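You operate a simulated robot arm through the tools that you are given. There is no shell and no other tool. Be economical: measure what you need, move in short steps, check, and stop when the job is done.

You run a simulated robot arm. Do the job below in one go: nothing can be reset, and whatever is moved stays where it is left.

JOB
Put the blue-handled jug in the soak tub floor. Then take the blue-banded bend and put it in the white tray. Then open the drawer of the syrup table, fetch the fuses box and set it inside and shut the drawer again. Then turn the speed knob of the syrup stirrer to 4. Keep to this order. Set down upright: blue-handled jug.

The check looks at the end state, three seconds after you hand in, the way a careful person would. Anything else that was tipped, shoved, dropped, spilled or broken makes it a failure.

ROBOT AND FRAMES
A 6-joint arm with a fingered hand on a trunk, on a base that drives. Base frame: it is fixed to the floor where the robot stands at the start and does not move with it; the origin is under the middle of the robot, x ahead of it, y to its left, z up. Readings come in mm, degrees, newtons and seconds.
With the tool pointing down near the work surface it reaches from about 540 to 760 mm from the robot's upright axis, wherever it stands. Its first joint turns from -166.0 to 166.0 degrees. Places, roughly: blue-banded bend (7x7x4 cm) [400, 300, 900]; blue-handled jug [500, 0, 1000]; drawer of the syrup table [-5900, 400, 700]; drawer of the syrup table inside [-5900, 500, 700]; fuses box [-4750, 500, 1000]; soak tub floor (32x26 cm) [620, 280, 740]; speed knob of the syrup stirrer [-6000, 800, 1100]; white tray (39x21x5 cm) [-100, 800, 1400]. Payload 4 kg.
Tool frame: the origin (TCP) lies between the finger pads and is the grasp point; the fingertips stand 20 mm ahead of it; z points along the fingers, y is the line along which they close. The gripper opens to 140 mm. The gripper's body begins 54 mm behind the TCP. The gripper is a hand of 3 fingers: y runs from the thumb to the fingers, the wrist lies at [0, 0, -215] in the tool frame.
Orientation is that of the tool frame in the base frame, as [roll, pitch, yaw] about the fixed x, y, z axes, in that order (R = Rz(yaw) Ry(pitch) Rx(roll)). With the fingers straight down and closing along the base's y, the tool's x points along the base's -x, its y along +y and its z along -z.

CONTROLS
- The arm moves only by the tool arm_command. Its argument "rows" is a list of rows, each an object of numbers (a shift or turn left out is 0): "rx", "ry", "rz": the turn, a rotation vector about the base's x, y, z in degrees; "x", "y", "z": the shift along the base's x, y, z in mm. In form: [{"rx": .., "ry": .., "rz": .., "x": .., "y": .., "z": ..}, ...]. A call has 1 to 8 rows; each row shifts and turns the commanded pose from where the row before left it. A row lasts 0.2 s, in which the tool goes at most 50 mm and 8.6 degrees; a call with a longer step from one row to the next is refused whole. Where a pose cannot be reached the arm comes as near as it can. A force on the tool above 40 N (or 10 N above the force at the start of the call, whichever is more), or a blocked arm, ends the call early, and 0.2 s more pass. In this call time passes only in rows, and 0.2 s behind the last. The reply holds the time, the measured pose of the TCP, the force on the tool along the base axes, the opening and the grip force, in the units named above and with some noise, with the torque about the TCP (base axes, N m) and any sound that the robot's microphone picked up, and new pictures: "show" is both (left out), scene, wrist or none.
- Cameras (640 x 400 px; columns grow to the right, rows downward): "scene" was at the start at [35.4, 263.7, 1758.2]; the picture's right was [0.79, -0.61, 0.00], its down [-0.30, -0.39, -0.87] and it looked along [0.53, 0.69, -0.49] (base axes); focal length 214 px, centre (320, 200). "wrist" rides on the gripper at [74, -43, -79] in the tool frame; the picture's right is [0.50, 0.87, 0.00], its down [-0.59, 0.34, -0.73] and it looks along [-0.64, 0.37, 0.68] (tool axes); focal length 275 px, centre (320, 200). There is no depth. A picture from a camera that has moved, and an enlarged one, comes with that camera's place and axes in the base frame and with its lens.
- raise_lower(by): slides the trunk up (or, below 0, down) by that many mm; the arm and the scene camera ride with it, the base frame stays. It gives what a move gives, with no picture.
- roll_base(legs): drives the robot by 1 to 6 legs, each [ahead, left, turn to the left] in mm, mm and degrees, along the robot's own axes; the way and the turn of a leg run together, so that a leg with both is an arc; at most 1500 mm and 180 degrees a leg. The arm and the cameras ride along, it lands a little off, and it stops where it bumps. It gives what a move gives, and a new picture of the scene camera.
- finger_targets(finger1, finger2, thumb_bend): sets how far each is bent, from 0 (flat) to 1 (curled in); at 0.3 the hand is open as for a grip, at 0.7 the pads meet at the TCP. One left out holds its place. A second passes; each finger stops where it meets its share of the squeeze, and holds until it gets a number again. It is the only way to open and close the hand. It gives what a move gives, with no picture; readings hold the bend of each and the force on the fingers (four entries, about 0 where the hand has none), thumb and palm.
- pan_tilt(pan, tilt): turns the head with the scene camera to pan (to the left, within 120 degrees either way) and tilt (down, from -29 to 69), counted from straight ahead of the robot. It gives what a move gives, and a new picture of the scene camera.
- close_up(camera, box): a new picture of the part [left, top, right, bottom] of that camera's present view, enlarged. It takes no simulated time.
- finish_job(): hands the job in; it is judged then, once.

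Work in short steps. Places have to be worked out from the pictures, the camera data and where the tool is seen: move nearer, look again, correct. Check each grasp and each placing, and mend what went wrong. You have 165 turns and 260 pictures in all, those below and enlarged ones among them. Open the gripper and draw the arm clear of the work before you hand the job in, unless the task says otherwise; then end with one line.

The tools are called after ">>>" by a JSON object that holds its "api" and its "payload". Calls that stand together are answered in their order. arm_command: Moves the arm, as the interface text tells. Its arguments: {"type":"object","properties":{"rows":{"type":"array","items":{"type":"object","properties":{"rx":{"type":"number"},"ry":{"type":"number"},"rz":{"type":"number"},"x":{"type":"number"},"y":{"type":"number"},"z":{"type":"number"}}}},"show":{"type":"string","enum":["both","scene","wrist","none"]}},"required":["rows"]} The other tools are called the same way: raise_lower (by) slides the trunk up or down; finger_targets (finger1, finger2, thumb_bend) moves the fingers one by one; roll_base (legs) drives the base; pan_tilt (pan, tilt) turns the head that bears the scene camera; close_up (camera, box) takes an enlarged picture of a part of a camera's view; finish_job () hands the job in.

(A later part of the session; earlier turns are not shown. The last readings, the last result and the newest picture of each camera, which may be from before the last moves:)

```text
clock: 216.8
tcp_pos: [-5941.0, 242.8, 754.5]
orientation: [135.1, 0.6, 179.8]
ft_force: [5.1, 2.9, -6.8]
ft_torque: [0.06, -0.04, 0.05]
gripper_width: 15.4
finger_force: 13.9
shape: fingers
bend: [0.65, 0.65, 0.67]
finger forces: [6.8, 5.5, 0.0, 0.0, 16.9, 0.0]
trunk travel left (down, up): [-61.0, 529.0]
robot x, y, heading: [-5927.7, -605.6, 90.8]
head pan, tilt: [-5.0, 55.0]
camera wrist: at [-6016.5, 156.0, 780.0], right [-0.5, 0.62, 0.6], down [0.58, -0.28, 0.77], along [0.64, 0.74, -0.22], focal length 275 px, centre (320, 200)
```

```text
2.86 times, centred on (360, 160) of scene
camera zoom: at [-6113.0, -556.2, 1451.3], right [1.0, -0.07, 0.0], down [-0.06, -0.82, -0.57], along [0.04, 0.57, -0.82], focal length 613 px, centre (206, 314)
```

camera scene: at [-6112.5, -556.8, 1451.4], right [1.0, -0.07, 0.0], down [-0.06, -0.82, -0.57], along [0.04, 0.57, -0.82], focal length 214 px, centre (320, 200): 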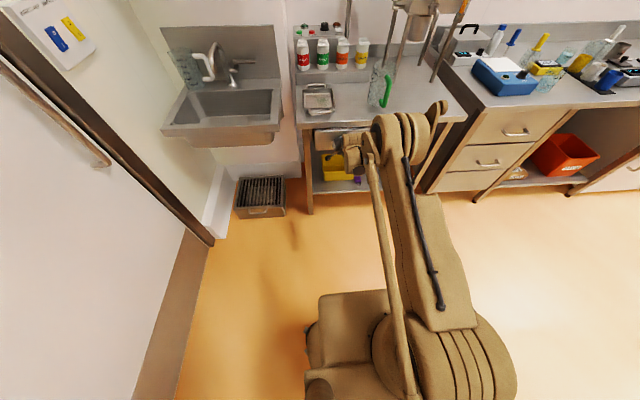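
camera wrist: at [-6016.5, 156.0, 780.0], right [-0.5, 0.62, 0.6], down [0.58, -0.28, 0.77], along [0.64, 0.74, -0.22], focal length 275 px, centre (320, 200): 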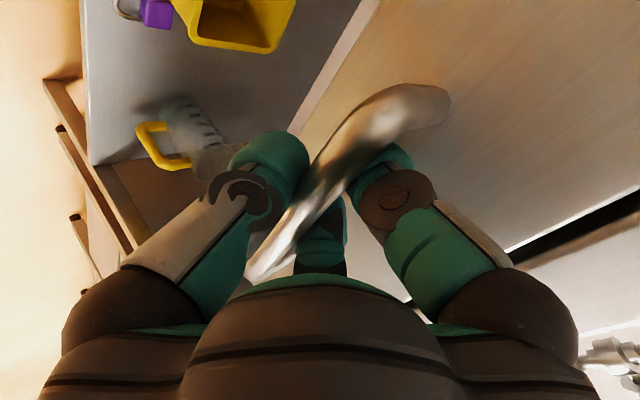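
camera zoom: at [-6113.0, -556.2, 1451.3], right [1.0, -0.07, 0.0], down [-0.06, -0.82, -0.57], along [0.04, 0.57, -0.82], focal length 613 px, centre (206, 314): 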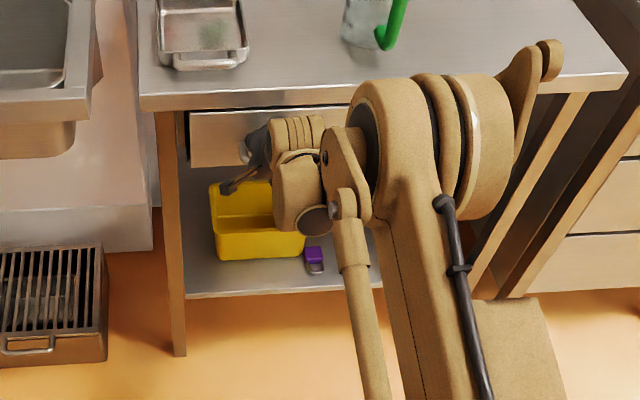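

Nearly shut. I press on a few millimetres more until it stops.

>>> {"api": "arm_command", "payload": {"rows": [{"y": 3}, {"y": 3}, {"y": 3}, {"y": 3}], "show": "none"}}

```text
clock: 217.8
tcp_pos: [-5941.1, 254.5, 753.8]
orientation: [135.2, 0.6, 179.8]
ft_force: [6.0, 1.5, -0.5]
ft_torque: [0.0, -0.02, 0.04]
gripper_width: 15.0
finger_force: 14.8
shape: fingers
bend: [0.65, 0.65, 0.67]
finger forces: [8.2, 6.2, 0.0, 0.0, 15.3, 0.0]
trunk travel left (down, up): [-61.0, 529.0]
robot x, y, heading: [-5927.0, -609.8, 90.7]
head pan, tilt: [-5.0, 55.0]
```

>>> {"api": "close_up", "payload": {"camera": "wrist", "box": [0, 0, 640, 400]}}

>>> {"api": "close_up", "payload": {"camera": "scene", "box": [300, 110, 400, 190]}}

```text
1.00 times, centred on (320, 200) of wrist (not enlarged: the box is as wide or as high as the picture)
camera zoom: at [-6016.5, 167.6, 779.6], right [-0.5, 0.62, 0.6], down [0.58, -0.28, 0.77], along [0.64, 0.74, -0.22], focal length 275 px, centre (320, 200)
```

zoom: 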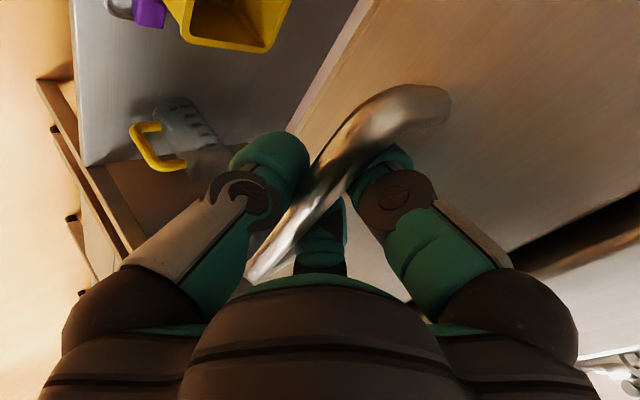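

```text
5.00 times, centred on (350, 150) of scene
camera zoom: at [-6113.0, -557.2, 1451.4], right [1.0, -0.07, 0.0], down [-0.06, -0.82, -0.57], along [0.04, 0.57, -0.82], focal length 1072 px, centre (170, 450)
```

zoom: 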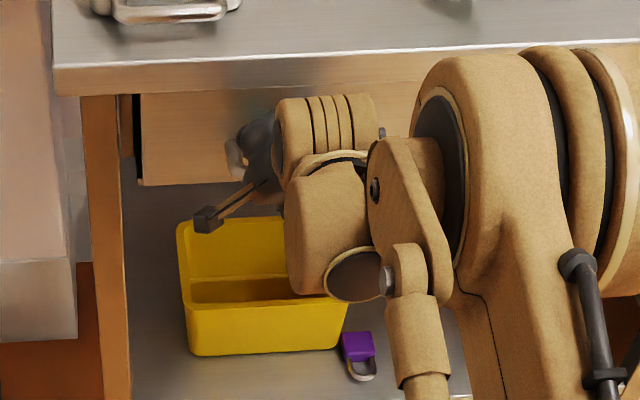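

The drawer slid slightly deeper than where I first gripped it, with no stop felt. I press a little more to find the end stop.

>>> {"api": "arm_command", "payload": {"rows": [{"y": 3}, {"y": 3}, {"y": 3}], "show": "wrist"}}

```text
clock: 218.6
tcp_pos: [-5942.6, 261.8, 753.8]
orientation: [135.3, 0.6, 179.7]
ft_force: [2.7, -31.7, -16.0]
ft_torque: [-0.02, -0.03, 0.02]
gripper_width: 16.2
finger_force: 13.5
shape: fingers
bend: [0.66, 0.66, 0.65]
finger forces: [0.1, 0.1, 0.1, 0.0, 28.0, 0.1]
trunk travel left (down, up): [-61.0, 529.0]
robot x, y, heading: [-5930.0, -606.9, 91.0]
head pan, tilt: [-5.0, 55.0]
camera wrist: at [-6017.5, 175.0, 779.9], right [-0.5, 0.62, 0.6], down [0.58, -0.28, 0.77], along [0.64, 0.74, -0.22], focal length 275 px, centre (320, 200)
```

wrist: 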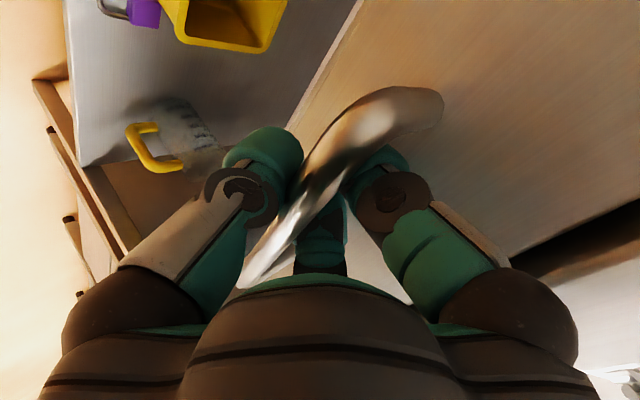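

A firm end stop: the drawer is fully shut. I ease, open the fingers, and retract along the axis.

>>> {"api": "arm_command", "payload": {"rows": [{"y": -2}], "show": "none"}}

>>> {"api": "finger_targets", "payload": {"finger1": 0.5, "finger2": 0.5, "thumb_bend": 0.46}}

>>> {"api": "arm_command", "payload": {"rows": [{"y": -8, "z": 8}, {"y": -15, "z": 15}, {"y": -25, "z": 25}, {"y": -30, "z": 25}, {"y": -30, "z": 20}, {"y": -30, "z": 20}], "show": "wrist"}}

>>> {"api": "close_up", "payload": {"camera": "scene", "box": [290, 90, 430, 200]}}

```text
clock: 219.0
tcp_pos: [-5943.2, 260.6, 755.0]
orientation: [135.1, 0.5, 179.7]
ft_force: [1.0, -23.0, -18.1]
ft_torque: [0.08, -0.01, 0.01]
gripper_width: 16.5
finger_force: 12.5
shape: fingers
bend: [0.66, 0.66, 0.65]
finger forces: [0.1, 0.1, 0.1, 0.0, 25.6, 0.0]
trunk travel left (down, up): [-61.0, 529.0]
robot x, y, heading: [-5931.1, -606.5, 90.7]
head pan, tilt: [-5.0, 55.0]
```

```text
clock: 220.0
tcp_pos: [-5941.6, 260.3, 757.0]
orientation: [135.1, 0.6, 179.9]
ft_force: [0.6, -19.0, 1.2]
ft_torque: [-0.04, 0.01, 0.03]
gripper_width: 55.0
finger_force: 8.4
shape: fingers
bend: [0.57, 0.57, 0.46]
finger forces: [9.0, 9.0, 0.0, 0.0, 0.0, 0.0]
trunk travel left (down, up): [-61.0, 529.0]
robot x, y, heading: [-5930.9, -610.2, 90.9]
head pan, tilt: [-5.0, 55.0]
```

```text
clock: 221.4
tcp_pos: [-5942.1, 119.8, 867.5]
orientation: [135.1, 0.7, 179.9]
ft_force: [0.3, 1.1, 0.5]
ft_torque: [-0.01, 0.01, -0.03]
gripper_width: 69.7
finger_force: 0.1
shape: fingers
bend: [0.5, 0.5, 0.46]
finger forces: [0.1, 0.0, 0.0, 0.0, 0.0, 0.0]
trunk travel left (down, up): [-61.0, 529.0]
robot x, y, heading: [-5930.8, -606.0, 91.2]
head pan, tilt: [-5.0, 55.0]
camera wrist: at [-6016.5, 34.0, 892.8], right [-0.5, 0.62, 0.6], down [0.58, -0.28, 0.77], along [0.64, 0.74, -0.22], focal length 275 px, centre (320, 200)
```

wrist: 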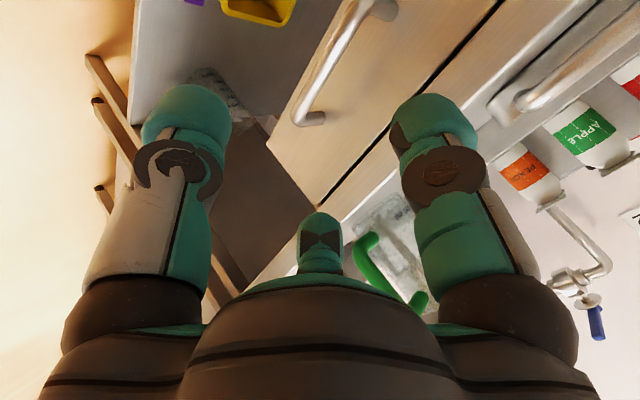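

```text
3.64 times, centred on (360, 145) of scene
camera zoom: at [-6113.6, -557.9, 1451.3], right [1.0, -0.07, 0.0], down [-0.06, -0.82, -0.57], along [0.04, 0.57, -0.82], focal length 780 px, centre (174, 400)
```

zoom: 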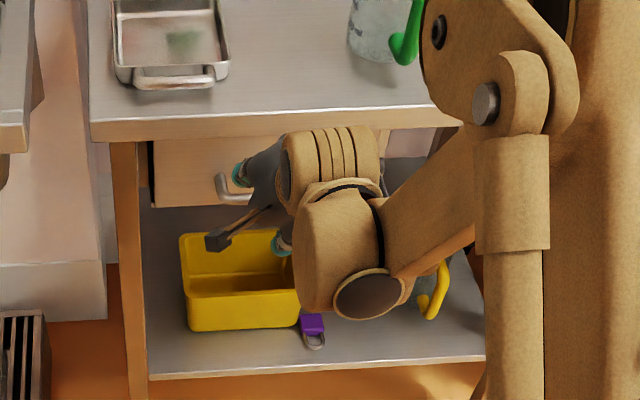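

To verify the drawer is truly shut, I move to the same viewpoint as before opening and compare the handle's place in the picture.

>>> {"api": "arm_command", "payload": {"rows": [{"x": 4, "y": -26, "z": -22}, {"x": 4}], "show": "wrist"}}

```text
clock: 222.0
tcp_pos: [-5933.9, 95.4, 846.6]
orientation: [135.2, 0.7, 179.7]
ft_force: [-0.3, -0.7, -0.3]
ft_torque: [0.04, 0.03, 0.0]
gripper_width: 70.0
finger_force: 0.0
shape: fingers
bend: [0.5, 0.5, 0.46]
finger forces: [0.1, 0.0, 0.0, 0.0, 0.0, 0.0]
trunk travel left (down, up): [-61.0, 529.0]
robot x, y, heading: [-5928.1, -606.8, 90.8]
head pan, tilt: [-5.0, 55.0]
camera wrist: at [-6008.1, 8.8, 871.6], right [-0.5, 0.62, 0.6], down [0.58, -0.28, 0.77], along [0.64, 0.74, -0.22], focal length 275 px, centre (320, 200)
```

wrist: 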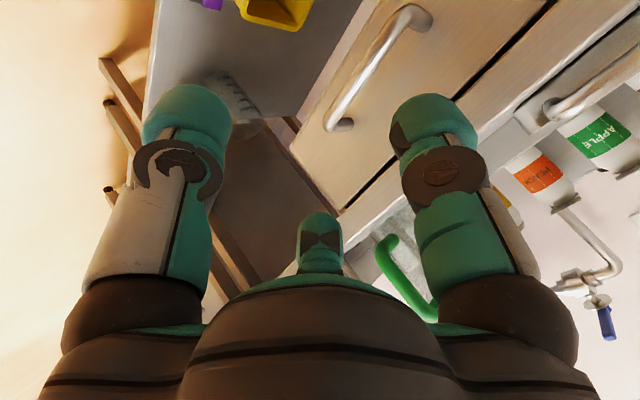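

Picture matches the pre-opening view, so the drawer is shut. Next the stirrer knob, triangulated at about (-5986, 783, 1080). I raise the trunk and hand, then move closer to look.

>>> {"api": "raise_lower", "payload": {"by": 250}}

>>> {"api": "arm_command", "payload": {"rows": [{"z": 45}, {"z": 45}, {"z": 45}, {"z": 30}], "show": "none"}}

>>> {"api": "roll_base", "payload": {"legs": [[330, 50, -1]]}}

>>> {"api": "pan_tilt", "payload": {"pan": 0, "tilt": 35}}

```text
clock: 224.6
tcp_pos: [-5933.1, 96.3, 1096.4]
orientation: [135.1, 0.6, 179.8]
ft_force: [-0.1, -0.3, -0.4]
ft_torque: [0.04, 0.0, 0.04]
gripper_width: 69.8
finger_force: 0.0
shape: fingers
bend: [0.5, 0.5, 0.46]
finger forces: [0.0, 0.0, 0.1, 0.1, 0.1, 0.0]
trunk travel left (down, up): [-311.0, 279.0]
robot x, y, heading: [-5928.1, -606.8, 90.6]
head pan, tilt: [-5.0, 55.0]
```

```text
clock: 225.6
tcp_pos: [-5932.2, 96.2, 1259.4]
orientation: [135.1, 0.7, 179.8]
ft_force: [0.1, -0.8, -0.2]
ft_torque: [0.01, 0.0, 0.0]
gripper_width: 69.8
finger_force: 0.0
shape: fingers
bend: [0.5, 0.5, 0.46]
finger forces: [0.1, 0.0, 0.1, 0.0, 0.0, 0.0]
trunk travel left (down, up): [-311.0, 279.0]
robot x, y, heading: [-5928.7, -608.5, 90.8]
head pan, tilt: [-5.0, 55.0]
```

```text
clock: 227.7
tcp_pos: [-5977.8, 426.5, 1257.9]
orientation: [135.1, 0.6, 179.1]
ft_force: [-0.6, 0.0, -0.1]
ft_torque: [-0.02, -0.01, 0.0]
gripper_width: 69.9
finger_force: 0.0
shape: fingers
bend: [0.5, 0.5, 0.46]
finger forces: [0.0, 0.0, 0.1, 0.1, 0.0, 0.1]
trunk travel left (down, up): [-311.0, 279.0]
robot x, y, heading: [-5980.2, -277.8, 89.9]
head pan, tilt: [-5.0, 55.0]
camera scene: at [-6165.9, -224.3, 1701.2], right [1.0, -0.09, 0.0], down [-0.07, -0.82, -0.57], along [0.05, 0.57, -0.82], focal length 214 px, centre (320, 200)
```

scene: 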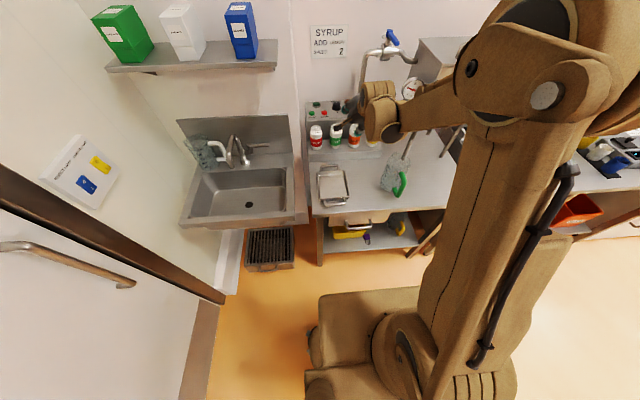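

```text
clock: 228.6
tcp_pos: [-5977.0, 424.9, 1259.5]
orientation: [135.3, 0.6, 179.1]
ft_force: [-0.3, -0.5, -0.4]
ft_torque: [0.02, -0.02, 0.04]
gripper_width: 69.8
finger_force: 0.1
shape: fingers
bend: [0.5, 0.5, 0.46]
finger forces: [0.1, 0.1, 0.0, 0.0, 0.1, 0.1]
trunk travel left (down, up): [-311.0, 279.0]
robot x, y, heading: [-5982.2, -280.5, 90.0]
head pan, tilt: [0.0, 35.0]
camera scene: at [-6172.0, -209.4, 1729.4], right [1.0, 0.0, 0.0], down [0.0, -0.57, -0.82], along [0.0, 0.82, -0.57], focal length 214 px, centre (320, 200)
```

scene: 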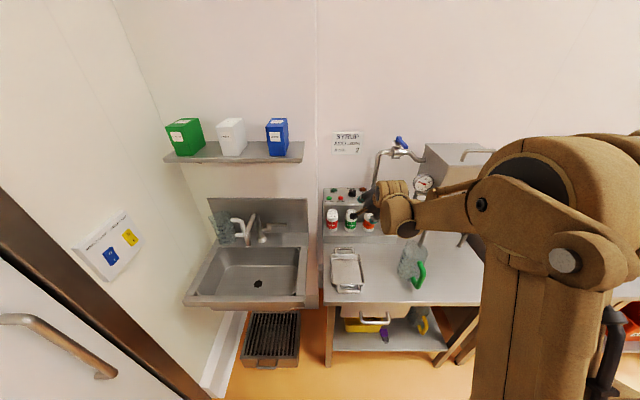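

>>> {"api": "close_up", "payload": {"camera": "scene", "box": [315, 175, 395, 235]}}

>>> {"api": "close_up", "payload": {"camera": "wrist", "box": [0, 0, 640, 400]}}

```text
6.67 times, centred on (355, 205) of scene
camera zoom: at [-6172.0, -209.4, 1729.4], right [1.0, 0.0, 0.0], down [0.0, -0.57, -0.82], along [0.0, 0.82, -0.57], focal length 1430 px, centre (87, 167)
```

zoom: 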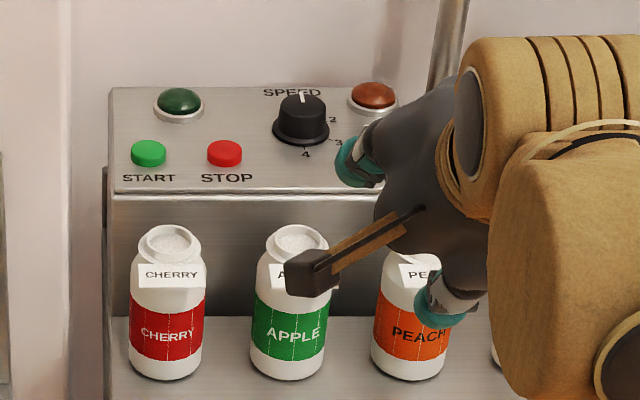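

```text
1.00 times, centred on (320, 200) of wrist (not enlarged: the box is as wide or as high as the picture)
camera zoom: at [-6053.2, 339.6, 1284.9], right [-0.5, 0.62, 0.6], down [0.57, -0.29, 0.77], along [0.65, 0.73, -0.22], focal length 275 px, centre (320, 200)
```

zoom: 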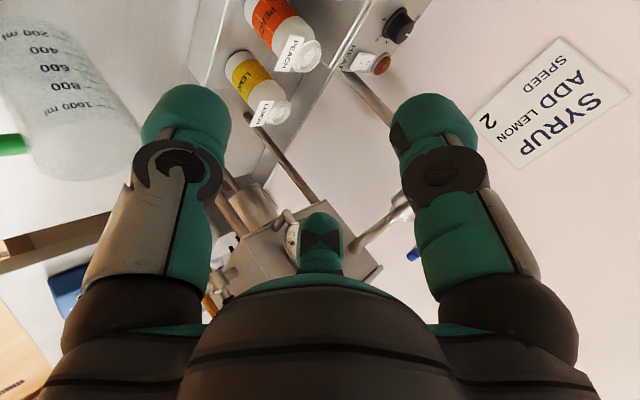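

The knob's pointer is at the top, with 2, 3 and 4 marked clockwise. I pull the hand back and take a closer look at the scale.

>>> {"api": "arm_command", "payload": {"rows": [{"y": -40, "z": 20}, {"y": -40, "z": 20}], "show": "none"}}

>>> {"api": "close_up", "payload": {"camera": "scene", "box": [340, 180, 372, 200]}}

>>> {"api": "close_up", "payload": {"camera": "scene", "box": [310, 170, 410, 240]}}

```text
clock: 229.2
tcp_pos: [-5976.5, 343.3, 1301.2]
orientation: [135.0, 0.5, 179.0]
ft_force: [-0.3, 0.2, 1.2]
ft_torque: [0.02, 0.02, 0.0]
gripper_width: 69.9
finger_force: 0.0
shape: fingers
bend: [0.5, 0.5, 0.46]
finger forces: [0.0, 0.1, 0.0, 0.0, 0.0, 0.1]
trunk travel left (down, up): [-311.0, 279.0]
robot x, y, heading: [-5981.2, -282.9, 90.1]
head pan, tilt: [0.0, 35.0]
```

```text
16.00 times, centred on (356, 190) of scene
camera zoom: at [-6172.0, -211.2, 1729.6], right [1.0, 0.0, 0.0], down [0.0, -0.57, -0.82], along [0.0, 0.82, -0.57], focal length 3432 px, centre (-256, 360)
```

zoom: 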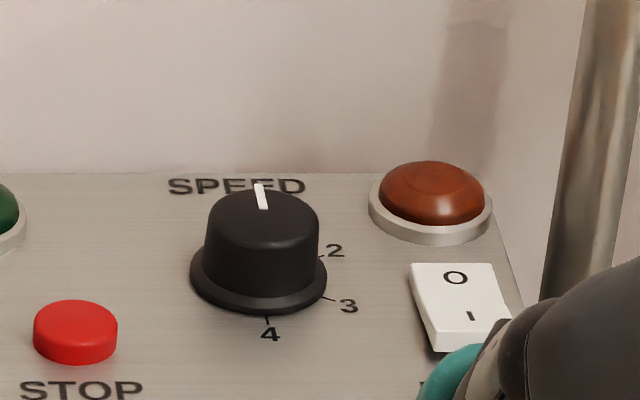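

```text
5.71 times, centred on (360, 205) of scene
camera zoom: at [-6172.0, -211.2, 1729.6], right [1.0, 0.0, 0.0], down [0.0, -0.57, -0.82], along [0.0, 0.82, -0.57], focal length 1226 px, centre (91, 171)
```

zoom: 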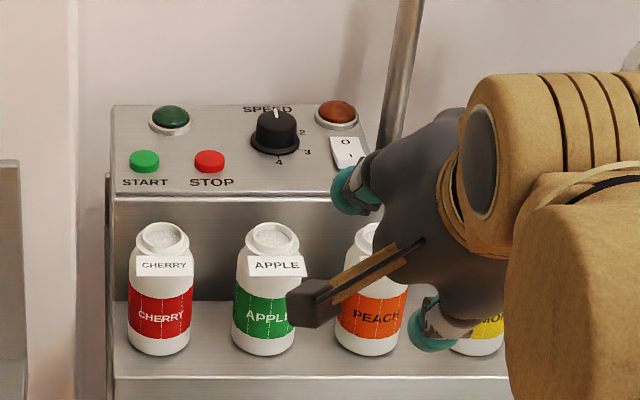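

The pointer sits at 1 (pointing to the wall), marks run 60° apart clockwise, and 4 points straight at the robot, so the knob needs 180° clockwise. I check how close the base can get to the table.

>>> {"api": "pan_tilt", "payload": {"pan": 0, "tilt": 69}}

```text
clock: 230.2
tcp_pos: [-5977.4, 345.8, 1299.3]
orientation: [135.3, 0.6, 179.1]
ft_force: [-0.1, -0.6, 0.9]
ft_torque: [-0.02, 0.01, 0.03]
gripper_width: 69.9
finger_force: 0.0
shape: fingers
bend: [0.5, 0.5, 0.46]
finger forces: [0.0, 0.1, 0.0, 0.0, 0.0, 0.1]
trunk travel left (down, up): [-311.0, 279.0]
robot x, y, heading: [-5980.7, -279.0, 90.1]
head pan, tilt: [0.0, 68.8]
camera scene: at [-6171.9, -241.5, 1685.9], right [1.0, 0.0, 0.0], down [0.0, -0.93, -0.36], along [0.0, 0.36, -0.93], focal length 214 px, centre (320, 200)
```

scene: 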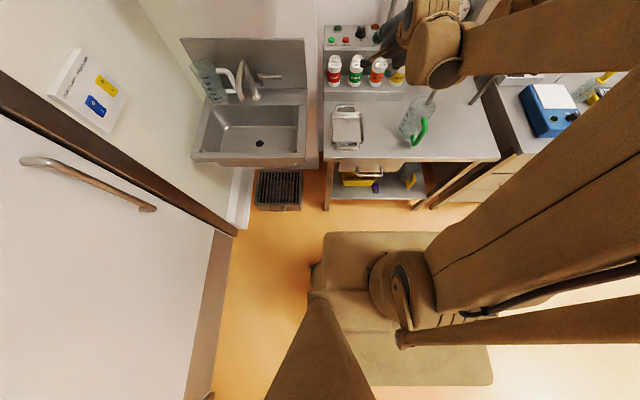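

The base front is about 350 mm ahead of its centre, and table legs and shelf start at about y 330. I can safely drive 225 mm closer, with the hand raised a bit more first.

>>> {"api": "arm_command", "payload": {"rows": [{"x": -8, "z": 30}], "show": "none"}}

>>> {"api": "roll_base", "payload": {"legs": [[225, 0, 0]]}}

>>> {"api": "pan_tilt", "payload": {"pan": 0, "tilt": 40}}

>>> {"api": "close_up", "payload": {"camera": "scene", "box": [310, 130, 450, 260]}}

```text
clock: 230.6
tcp_pos: [-5985.1, 344.3, 1330.9]
orientation: [135.0, 0.5, 179.1]
ft_force: [-0.1, 1.0, -0.7]
ft_torque: [0.01, 0.02, -0.02]
gripper_width: 69.9
finger_force: 0.0
shape: fingers
bend: [0.5, 0.5, 0.46]
finger forces: [0.1, 0.1, 0.0, 0.0, 0.1, 0.0]
trunk travel left (down, up): [-311.0, 279.0]
robot x, y, heading: [-5983.2, -278.1, 90.0]
head pan, tilt: [0.0, 68.8]
```

```text
clock: 232.3
tcp_pos: [-5984.2, 575.7, 1329.1]
orientation: [135.2, 0.6, 178.9]
ft_force: [-0.9, -0.6, 0.0]
ft_torque: [-0.05, 0.0, -0.05]
gripper_width: 69.8
finger_force: 0.1
shape: fingers
bend: [0.5, 0.5, 0.46]
finger forces: [0.0, 0.0, 0.0, 0.0, 0.0, 0.0]
trunk travel left (down, up): [-311.0, 279.0]
robot x, y, heading: [-5979.1, -51.8, 89.9]
head pan, tilt: [0.0, 68.8]
camera scene: at [-6172.1, -11.3, 1685.8], right [1.0, 0.0, 0.0], down [0.0, -0.93, -0.36], along [0.0, 0.36, -0.93], focal length 214 px, centre (320, 200)
```

scene: 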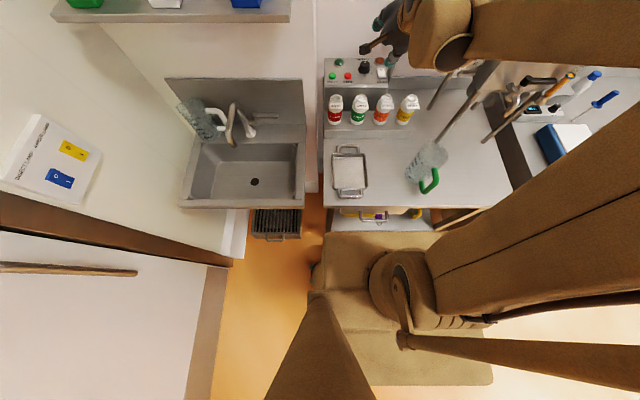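

```text
clock: 233.2
tcp_pos: [-5984.3, 573.6, 1331.2]
orientation: [135.2, 0.6, 179.0]
ft_force: [0.1, 0.4, -0.5]
ft_torque: [0.01, -0.02, 0.02]
gripper_width: 69.8
finger_force: 0.0
shape: fingers
bend: [0.5, 0.5, 0.46]
finger forces: [0.0, 0.2, 0.0, 0.0, 0.1, 0.1]
trunk travel left (down, up): [-311.0, 279.0]
robot x, y, heading: [-5980.8, -52.9, 89.9]
head pan, tilt: [0.0, 40.0]
camera scene: at [-6172.1, 16.2, 1721.9], right [1.0, 0.0, 0.0], down [0.0, -0.64, -0.77], along [0.0, 0.77, -0.64], focal length 214 px, centre (320, 200)
```

scene: 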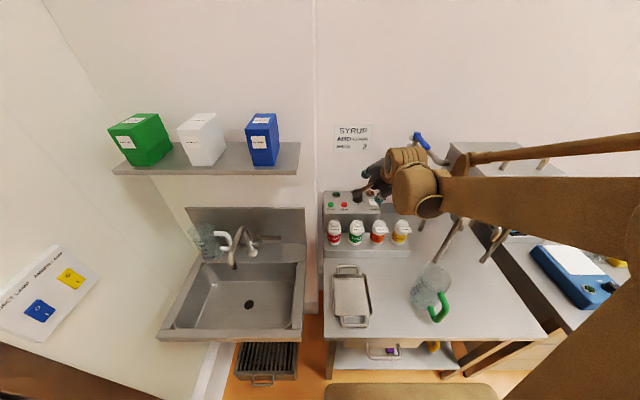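

```text
3.08 times, centred on (380, 195) of scene
camera zoom: at [-6172.1, 16.2, 1721.9], right [1.0, 0.0, 0.0], down [0.0, -0.64, -0.77], along [0.0, 0.77, -0.64], focal length 660 px, centre (135, 215)
```

zoom: 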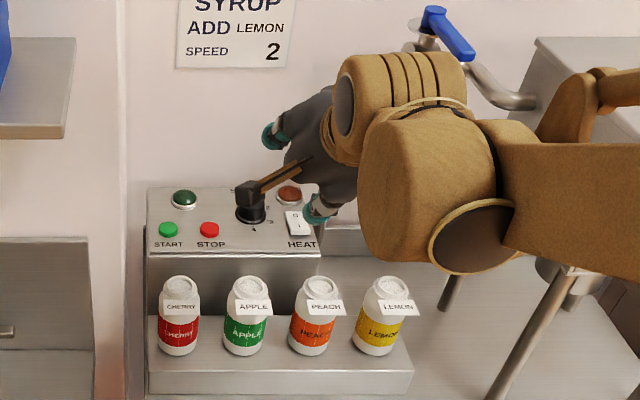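

I bring the tilted hand to about 150 mm short of the knob for a close wrist view.

>>> {"api": "arm_command", "payload": {"rows": [{"x": -4, "y": 30, "z": -35}, {"x": -4, "y": 30, "z": -35}, {"x": -3, "y": 30, "z": -35}], "show": "wrist"}}

>>> {"api": "close_up", "payload": {"camera": "scene", "box": [310, 130, 450, 260]}}

```text
clock: 234.0
tcp_pos: [-5994.6, 666.1, 1224.1]
orientation: [135.3, 0.7, 179.1]
ft_force: [0.9, 0.6, 0.0]
ft_torque: [-0.04, 0.01, -0.01]
gripper_width: 69.6
finger_force: 0.1
shape: fingers
bend: [0.5, 0.5, 0.46]
finger forces: [0.1, 0.1, 0.0, 0.0, 0.1, 0.1]
trunk travel left (down, up): [-311.0, 279.0]
robot x, y, heading: [-5981.4, -48.9, 90.1]
head pan, tilt: [0.0, 40.0]
camera wrist: at [-6071.1, 580.7, 1249.3], right [-0.5, 0.62, 0.6], down [0.57, -0.29, 0.77], along [0.65, 0.73, -0.22], focal length 275 px, centre (320, 200)
```

wrist: 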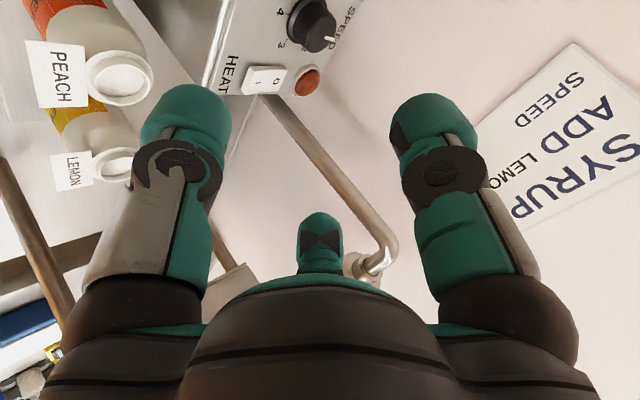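

```text
3.08 times, centred on (380, 195) of scene
camera zoom: at [-6172.2, 19.3, 1721.8], right [1.0, 0.0, 0.0], down [0.0, -0.64, -0.76], along [0.0, 0.76, -0.64], focal length 660 px, centre (135, 215)
```

zoom: 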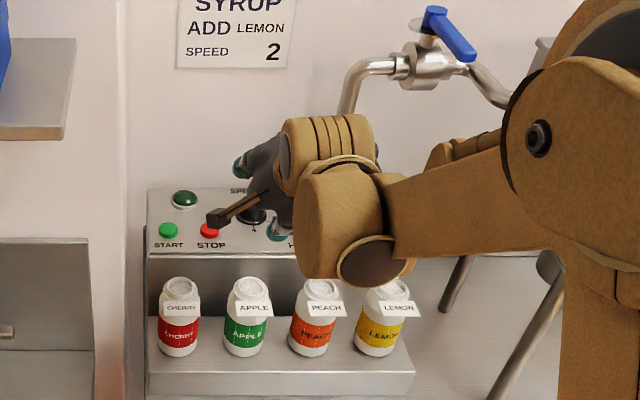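

Wrist-camera fix for the knob top: about (-6003, 792, 1090). For a good grip I reduce the tilt to 15° and hover above it.

>>> {"api": "arm_command", "payload": {"rows": [{"rx": -7.5, "x": -2, "y": 25, "z": -8}, {"rx": -7.5, "x": -2, "y": 25, "z": -8}, {"rx": -7.5, "x": -2, "y": 25, "z": -8}, {"rx": -7.5, "x": -2, "y": 25, "z": -8}], "show": "both"}}

>>> {"api": "close_up", "payload": {"camera": "scene", "box": [310, 130, 450, 260]}}

```text
clock: 235.0
tcp_pos: [-6002.3, 764.8, 1190.9]
orientation: [165.3, 1.2, 179.4]
ft_force: [-0.1, 0.6, 0.3]
ft_torque: [-0.03, -0.03, 0.0]
gripper_width: 69.8
finger_force: 0.0
shape: fingers
bend: [0.5, 0.5, 0.46]
finger forces: [0.0, 0.1, 0.0, 0.1, 0.0, 0.1]
trunk travel left (down, up): [-311.0, 279.0]
robot x, y, heading: [-5982.0, -49.8, 89.8]
head pan, tilt: [0.0, 40.0]
camera scene: at [-6172.1, 18.5, 1721.8], right [1.0, 0.0, 0.0], down [0.0, -0.64, -0.77], along [0.0, 0.77, -0.64], focal length 214 px, centre (320, 200)
camera wrist: at [-6078.1, 703.8, 1255.9], right [-0.5, 0.84, 0.21], down [0.57, 0.14, 0.81], along [0.65, 0.52, -0.55], focal length 275 px, centre (320, 200)
```

scene: 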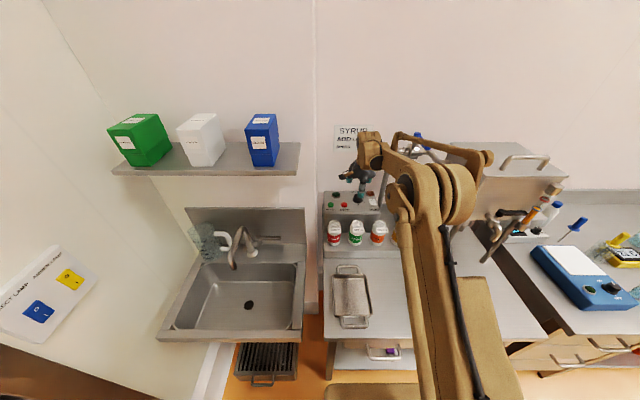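
wrist: 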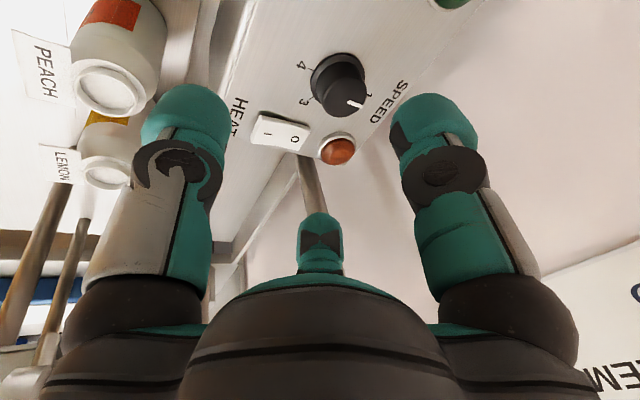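

```text
3.08 times, centred on (380, 195) of scene
camera zoom: at [-6172.1, 18.5, 1721.8], right [1.0, 0.0, 0.0], down [0.0, -0.64, -0.77], along [0.0, 0.77, -0.64], focal length 660 px, centre (135, 215)
```

zoom: 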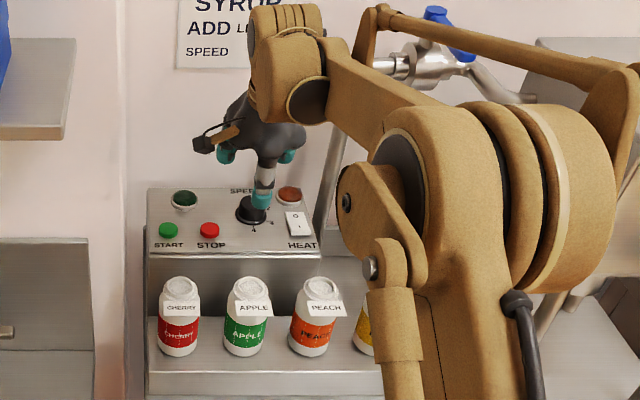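

Refined knob top: about (-5997, 814, 1083), with lamp and switch neighbours to the right. I set a 22° tilt and a yaw that lets the fingers miss those, and hover 45 mm above.

>>> {"api": "arm_command", "payload": {"rows": [{"rx": 7.5, "z": -5}, {"ry": -2.2, "rz": 5.4, "y": 6, "z": -8}, {"ry": -2.2, "rz": 5.4, "x": 1, "y": 6, "z": -8}, {"ry": -2.2, "rz": 5.4, "x": 1, "y": 6, "z": -8}, {"rz": 6.7, "x": 1, "y": 5, "z": -8}, {"rz": 6.7, "x": 1, "y": 5, "z": -8}, {"rz": 6.7, "x": 1, "y": 4, "z": -8}], "show": "both"}}

>>> {"api": "close_up", "payload": {"camera": "scene", "box": [330, 140, 410, 220]}}

```text
clock: 236.6
tcp_pos: [-5998.0, 796.5, 1139.0]
orientation: [158.5, 7.5, -144.2]
ft_force: [1.5, 0.2, -0.3]
ft_torque: [0.02, -0.01, -0.02]
gripper_width: 70.1
finger_force: 0.0
shape: fingers
bend: [0.5, 0.5, 0.46]
finger forces: [0.0, 0.0, 0.0, 0.0, 0.1, 0.1]
trunk travel left (down, up): [-311.0, 279.0]
robot x, y, heading: [-5980.4, -51.1, 90.2]
head pan, tilt: [0.0, 40.0]
camera scene: at [-6171.8, 16.6, 1722.0], right [1.0, 0.0, 0.0], down [0.0, -0.64, -0.77], along [0.0, 0.77, -0.64], focal length 214 px, centre (320, 200)
camera wrist: at [-6024.4, 693.0, 1187.6], right [-0.91, 0.34, 0.25], down [0.36, 0.32, 0.88], along [0.22, 0.89, -0.41], focal length 275 px, centre (320, 200)
```

scene: 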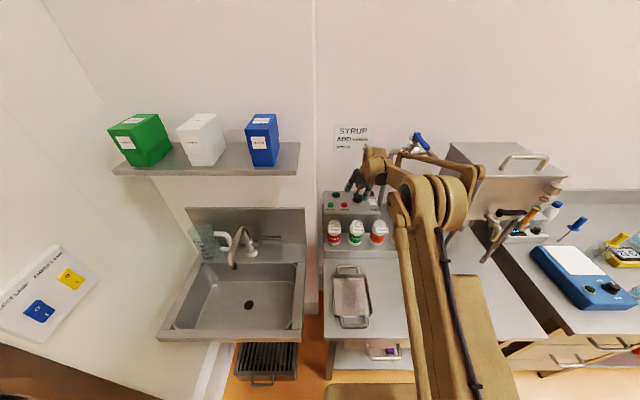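
wrist: 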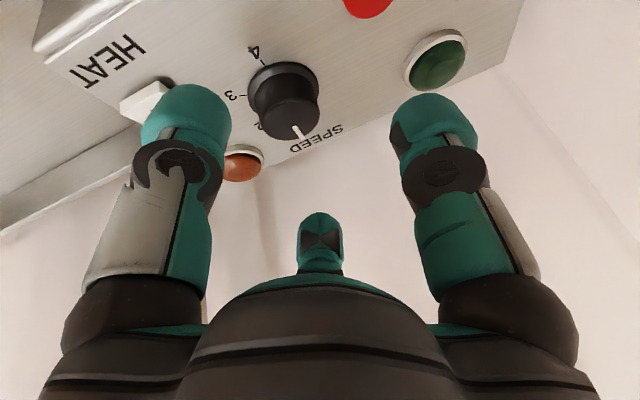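

```text
5.00 times, centred on (370, 180) of scene
camera zoom: at [-6171.8, 16.6, 1722.0], right [1.0, 0.0, 0.0], down [0.0, -0.64, -0.77], along [0.0, 0.77, -0.64], focal length 1072 px, centre (70, 300)
```

zoom: 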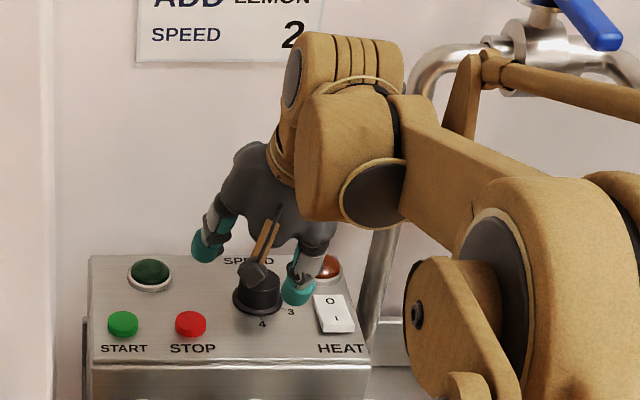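

Knob top now fixed at about (-5993, 816, 1076). I shift onto its line and go halfway down.

>>> {"api": "arm_command", "payload": {"rows": [{"x": 8, "y": 5, "z": -10}, {"y": 5, "z": -20}], "show": "wrist"}}

>>> {"api": "close_up", "payload": {"camera": "scene", "box": [340, 170, 390, 210]}}

```text
clock: 237.2
tcp_pos: [-5990.4, 808.7, 1110.2]
orientation: [158.5, 7.5, -144.1]
ft_force: [-0.1, 0.2, 0.5]
ft_torque: [0.01, 0.01, 0.01]
gripper_width: 69.6
finger_force: 0.0
shape: fingers
bend: [0.5, 0.5, 0.46]
finger forces: [0.1, 0.0, 0.0, 0.1, 0.1, 0.1]
trunk travel left (down, up): [-311.0, 279.0]
robot x, y, heading: [-5984.1, -51.9, 89.7]
head pan, tilt: [0.0, 40.0]
camera wrist: at [-6016.0, 703.7, 1158.4], right [-0.91, 0.34, 0.25], down [0.36, 0.32, 0.88], along [0.22, 0.89, -0.41], focal length 275 px, centre (320, 200)
```

wrist: 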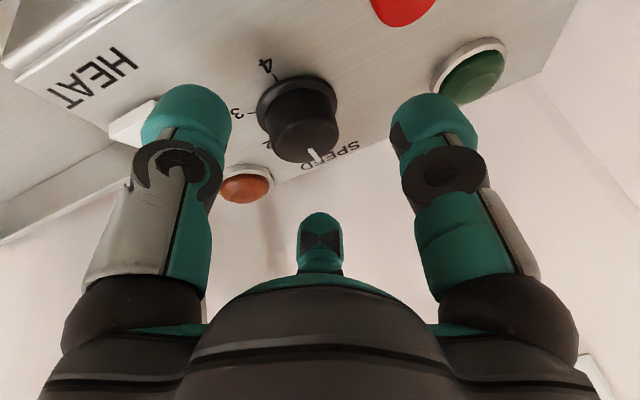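

```text
10.00 times, centred on (365, 190) of scene
camera zoom: at [-6172.4, 17.0, 1721.9], right [1.0, 0.0, 0.0], down [0.0, -0.64, -0.77], along [0.0, 0.77, -0.64], focal length 2145 px, centre (-130, 300)
```

zoom: 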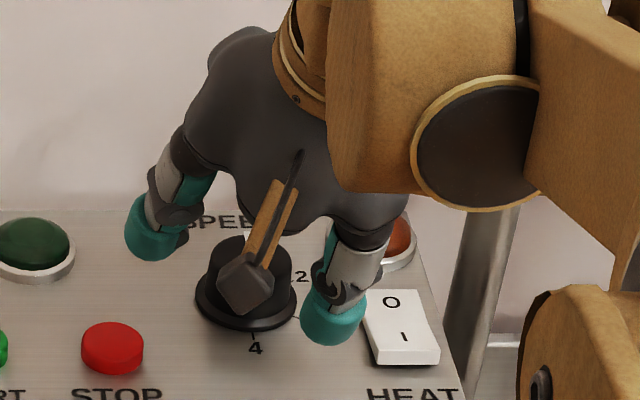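

Two wrist views agree well: knob top centre (-5989.5, 820.5, 1067.6). I descend so the finger pads surround it.

>>> {"api": "arm_command", "payload": {"rows": [{"x": 2, "y": 3, "z": -12}, {"y": 3, "z": -10}, {"y": 2, "z": -8}], "show": "wrist"}}

>>> {"api": "close_up", "payload": {"camera": "scene", "box": [340, 170, 390, 210]}}

```text
clock: 238.0
tcp_pos: [-5986.8, 812.1, 1083.3]
orientation: [158.3, 7.6, -144.2]
ft_force: [0.7, -3.0, 23.4]
ft_torque: [-1.04, -0.68, -0.06]
gripper_width: 68.1
finger_force: 11.3
shape: fingers
bend: [0.5, 0.5, 0.47]
finger forces: [0.1, 0.1, 0.0, 0.0, 23.7, 0.0]
trunk travel left (down, up): [-311.0, 279.0]
robot x, y, heading: [-5981.1, -51.9, 90.2]
head pan, tilt: [0.0, 40.0]
camera wrist: at [-6012.2, 708.4, 1130.8], right [-0.91, 0.34, 0.25], down [0.36, 0.31, 0.88], along [0.22, 0.89, -0.41], focal length 275 px, centre (320, 200)
```

wrist: 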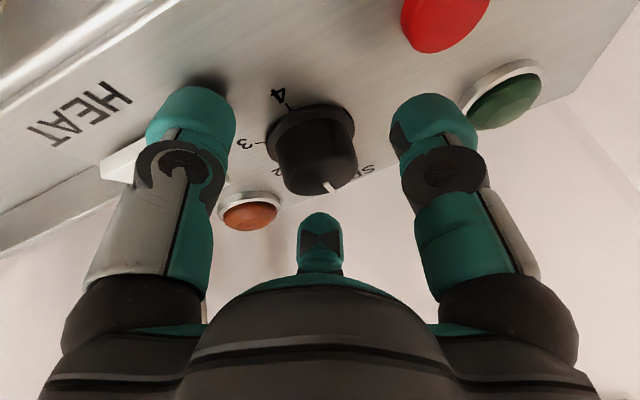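

```text
10.00 times, centred on (365, 190) of scene
camera zoom: at [-6171.6, 12.0, 1722.5], right [1.0, 0.0, 0.0], down [0.0, -0.64, -0.77], along [0.0, 0.77, -0.64], focal length 2145 px, centre (-130, 300)
```

zoom: 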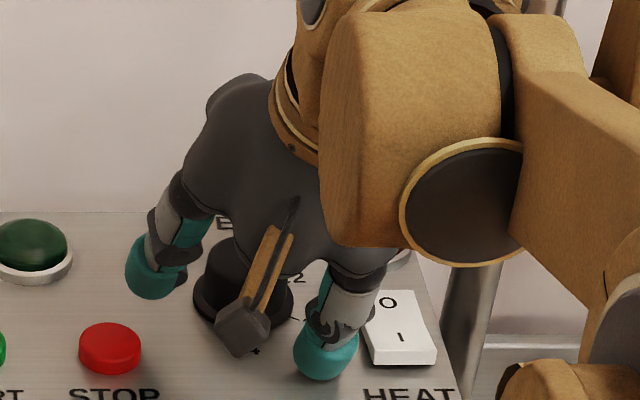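

The thumb reached the panel because of the tilt. I lift, reduce the tilt by 5°, and narrow the fingers to 0.55 before going down again.

>>> {"api": "arm_command", "payload": {"rows": [{"z": 12}, {"z": 10, "rx": -4.7, "ry": -1.7}], "show": "none"}}

>>> {"api": "finger_targets", "payload": {"finger1": 0.55, "finger2": 0.55, "thumb_bend": 0.55}}

>>> {"api": "arm_command", "payload": {"rows": [{"z": 0.5}], "show": "wrist"}}

```text
clock: 238.6
tcp_pos: [-5988.1, 814.9, 1099.5]
orientation: [163.4, 6.1, -143.7]
ft_force: [0.4, 0.0, -0.7]
ft_torque: [-0.01, 0.02, 0.01]
gripper_width: 69.6
finger_force: 0.1
shape: fingers
bend: [0.5, 0.5, 0.46]
finger forces: [0.0, 0.0, 0.0, 0.1, 0.0, 0.0]
trunk travel left (down, up): [-311.0, 279.0]
robot x, y, heading: [-5981.9, -51.8, 90.2]
head pan, tilt: [0.0, 40.0]
```

```text
clock: 239.6
tcp_pos: [-5986.4, 814.8, 1100.7]
orientation: [163.4, 6.1, -143.7]
ft_force: [0.0, -0.4, 0.5]
ft_torque: [0.0, 0.01, 0.01]
gripper_width: 48.2
finger_force: 0.2
shape: fingers
bend: [0.55, 0.55, 0.55]
finger forces: [0.0, 0.0, 0.0, 0.1, 0.1, 0.0]
trunk travel left (down, up): [-311.0, 279.0]
robot x, y, heading: [-5982.3, -52.5, 90.0]
head pan, tilt: [0.0, 40.0]
```

```text
clock: 240.0
tcp_pos: [-5988.6, 815.7, 1102.4]
orientation: [163.4, 6.1, -143.6]
ft_force: [0.1, 0.0, 0.0]
ft_torque: [0.02, -0.01, 0.03]
gripper_width: 48.1
finger_force: 0.0
shape: fingers
bend: [0.55, 0.55, 0.55]
finger forces: [0.1, 0.1, 0.0, 0.0, 0.0, 0.1]
trunk travel left (down, up): [-311.0, 279.0]
robot x, y, heading: [-5981.9, -52.1, 90.1]
head pan, tilt: [0.0, 40.0]
camera wrist: at [-6015.2, 714.9, 1158.0], right [-0.91, 0.36, 0.19], down [0.33, 0.39, 0.86], along [0.23, 0.85, -0.47], focal length 275 px, centre (320, 200)
```

wrist: 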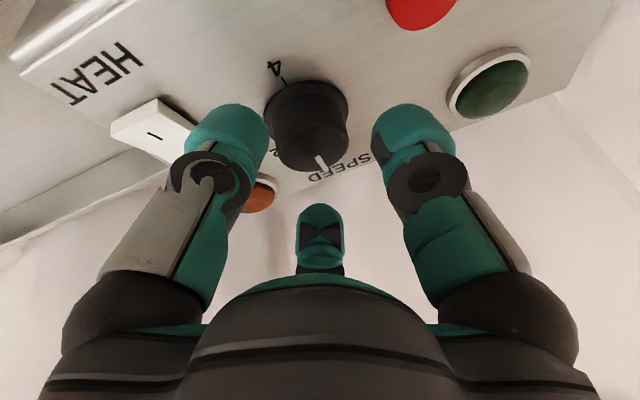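

Knob confirmed at (-5989, 820). I descend the last 23 mm.

>>> {"api": "arm_command", "payload": {"rows": [{"x": -1, "y": 1, "z": -9}, {"y": 1, "z": -8}, {"z": -6}], "show": "wrist"}}

```text
clock: 240.8
tcp_pos: [-5989.2, 817.3, 1079.7]
orientation: [163.4, 6.1, -143.8]
ft_force: [0.5, -0.5, 2.5]
ft_torque: [0.03, 0.02, 0.0]
gripper_width: 48.1
finger_force: 0.3
shape: fingers
bend: [0.55, 0.55, 0.55]
finger forces: [0.1, 1.4, 0.0, 0.1, 0.0, 0.0]
trunk travel left (down, up): [-311.0, 279.0]
robot x, y, heading: [-5981.9, -49.9, 90.0]
head pan, tilt: [0.0, 40.0]
camera wrist: at [-6016.4, 716.8, 1135.2], right [-0.91, 0.36, 0.19], down [0.33, 0.39, 0.86], along [0.23, 0.85, -0.47], focal length 275 px, centre (320, 200)
```

wrist: 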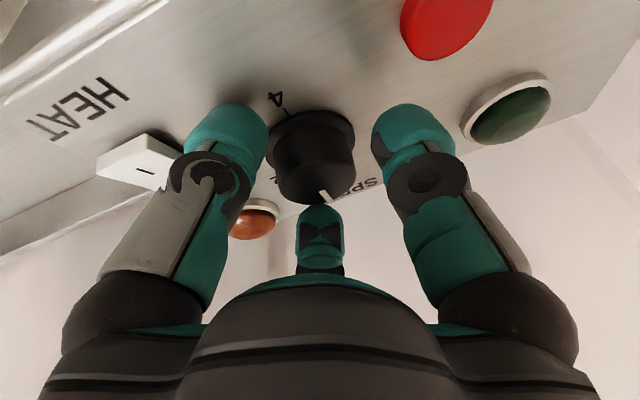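

The far finger just grazes the knob's top edge. I lift 4 mm, shift +5 mm in y, and go down again.

>>> {"api": "arm_command", "payload": {"rows": [{"z": 5}, {"y": 5}, {"z": -6}, {"z": -3}], "show": "wrist"}}

```text
clock: 241.8
tcp_pos: [-5989.8, 820.4, 1075.0]
orientation: [163.3, 6.1, -143.7]
ft_force: [1.0, 1.0, 0.5]
ft_torque: [0.0, -0.02, -0.01]
gripper_width: 47.9
finger_force: 0.9
shape: fingers
bend: [0.55, 0.55, 0.55]
finger forces: [0.1, 0.5, 0.0, 0.0, 0.7, 0.0]
trunk travel left (down, up): [-311.0, 279.0]
robot x, y, heading: [-5982.8, -50.5, 89.9]
head pan, tilt: [0.0, 40.0]
camera wrist: at [-6016.5, 720.8, 1131.0], right [-0.91, 0.36, 0.19], down [0.33, 0.39, 0.86], along [0.23, 0.85, -0.47], focal length 275 px, centre (320, 200)
```

wrist: 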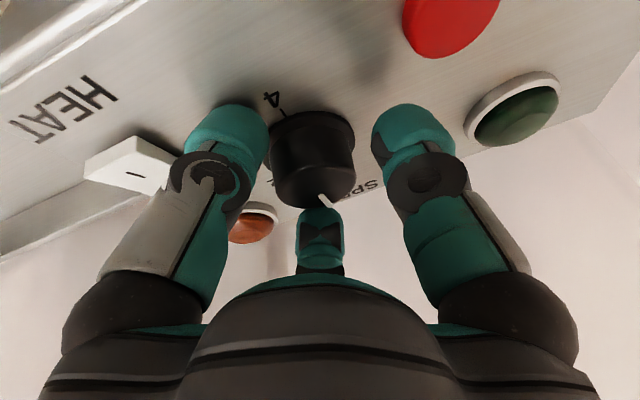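

The far finger is now behind the knob. I close all three on it.

>>> {"api": "finger_targets", "payload": {"finger1": 0.62, "finger2": 0.62, "thumb_bend": 0.62}}

>>> {"api": "close_up", "payload": {"camera": "wrist", "box": [160, 60, 480, 300]}}

```text
clock: 242.8
tcp_pos: [-5987.8, 821.6, 1075.0]
orientation: [163.4, 6.1, -143.8]
ft_force: [3.3, 6.1, 4.7]
ft_torque: [0.16, -0.08, -0.04]
gripper_width: 28.9
finger_force: 5.6
shape: fingers
bend: [0.62, 0.57, 0.61]
finger forces: [0.2, 9.0, 0.1, 0.0, 2.4, 0.1]
trunk travel left (down, up): [-311.0, 279.0]
robot x, y, heading: [-5984.4, -49.6, 90.0]
head pan, tilt: [0.0, 40.0]
```

```text
1.67 times, centred on (320, 180) of wrist
camera zoom: at [-6016.1, 721.2, 1130.8], right [-0.91, 0.36, 0.19], down [0.33, 0.39, 0.86], along [0.23, 0.85, -0.47], focal length 459 px, centre (320, 233)
```

zoom: 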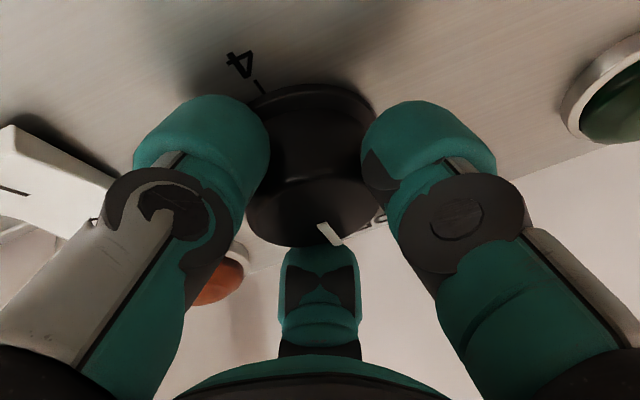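

Finger 1 isn't yet bearing. I shift slightly toward the far finger and close further.

>>> {"api": "arm_command", "payload": {"rows": [{"x": 3, "y": 3}], "show": "none"}}

>>> {"api": "finger_targets", "payload": {"finger1": 0.7, "finger2": 0.66, "thumb_bend": 0.68}}

>>> {"api": "close_up", "payload": {"camera": "wrist", "box": [160, 60, 480, 300]}}

```text
clock: 243.2
tcp_pos: [-5986.8, 823.7, 1075.0]
orientation: [163.4, 6.1, -143.6]
ft_force: [-2.0, -3.4, 0.1]
ft_torque: [-0.07, 0.04, -0.09]
gripper_width: 30.0
finger_force: 6.7
shape: fingers
bend: [0.61, 0.58, 0.61]
finger forces: [1.1, 5.1, 0.1, 0.0, 6.4, 0.1]
trunk travel left (down, up): [-311.0, 279.0]
robot x, y, heading: [-5984.2, -49.2, 90.0]
head pan, tilt: [0.0, 40.0]
```

```text
clock: 244.2
tcp_pos: [-5988.7, 822.1, 1076.5]
orientation: [163.4, 6.1, -143.7]
ft_force: [-5.7, -11.4, -4.4]
ft_torque: [-0.28, 0.1, -0.02]
gripper_width: 27.8
finger_force: 16.1
shape: fingers
bend: [0.63, 0.58, 0.62]
finger forces: [9.2, 7.1, 0.0, 0.0, 16.2, 0.0]
trunk travel left (down, up): [-311.0, 279.0]
robot x, y, heading: [-5984.0, -52.3, 90.2]
head pan, tilt: [0.0, 40.0]
```

```text
1.67 times, centred on (320, 180) of wrist
camera zoom: at [-6015.0, 722.9, 1131.7], right [-0.91, 0.36, 0.19], down [0.33, 0.39, 0.86], along [0.23, 0.85, -0.47], focal length 459 px, centre (320, 233)
```

zoom: 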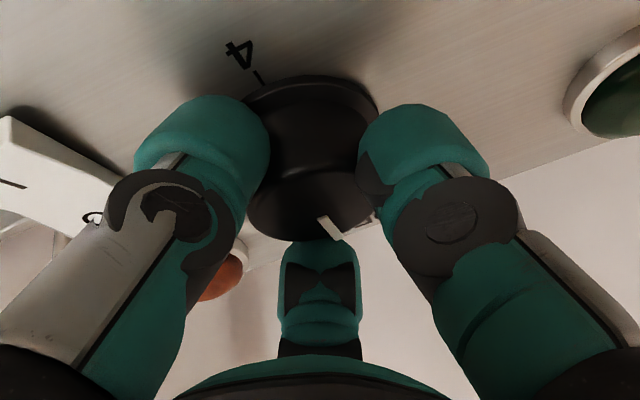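

All three fingers grip the knob. I turn clockwise 30° and check.

>>> {"api": "arm_command", "payload": {"rows": [{"rz": -6}, {"rz": -6}, {"rz": -6}, {"rz": -6}, {"rz": -6}], "show": "wrist"}}

```text
clock: 245.4
tcp_pos: [-5991.4, 824.1, 1075.7]
orientation: [163.4, 6.2, -173.7]
ft_force: [-20.1, -3.3, -2.8]
ft_torque: [-0.06, 0.38, 0.12]
gripper_width: 28.5
finger_force: 17.0
shape: fingers
bend: [0.63, 0.58, 0.62]
finger forces: [12.3, 7.9, 0.0, 0.0, 14.3, 0.0]
trunk travel left (down, up): [-311.0, 279.0]
robot x, y, heading: [-5983.0, -47.6, 90.1]
head pan, tilt: [0.0, 40.0]
camera wrist: at [-6064.1, 751.4, 1131.6], right [-0.61, 0.77, 0.19], down [0.48, 0.17, 0.86], along [0.63, 0.62, -0.47], focal length 275 px, centre (320, 200)
```

wrist: 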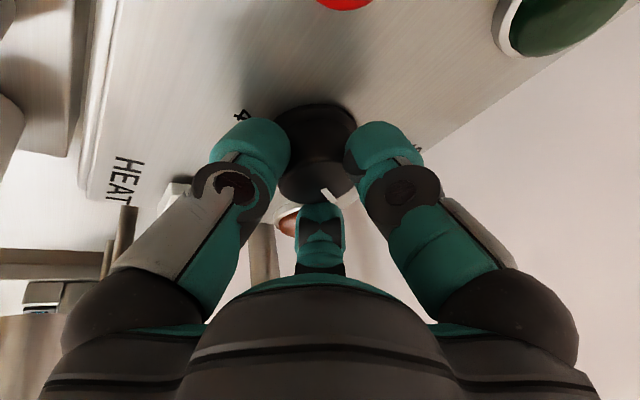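

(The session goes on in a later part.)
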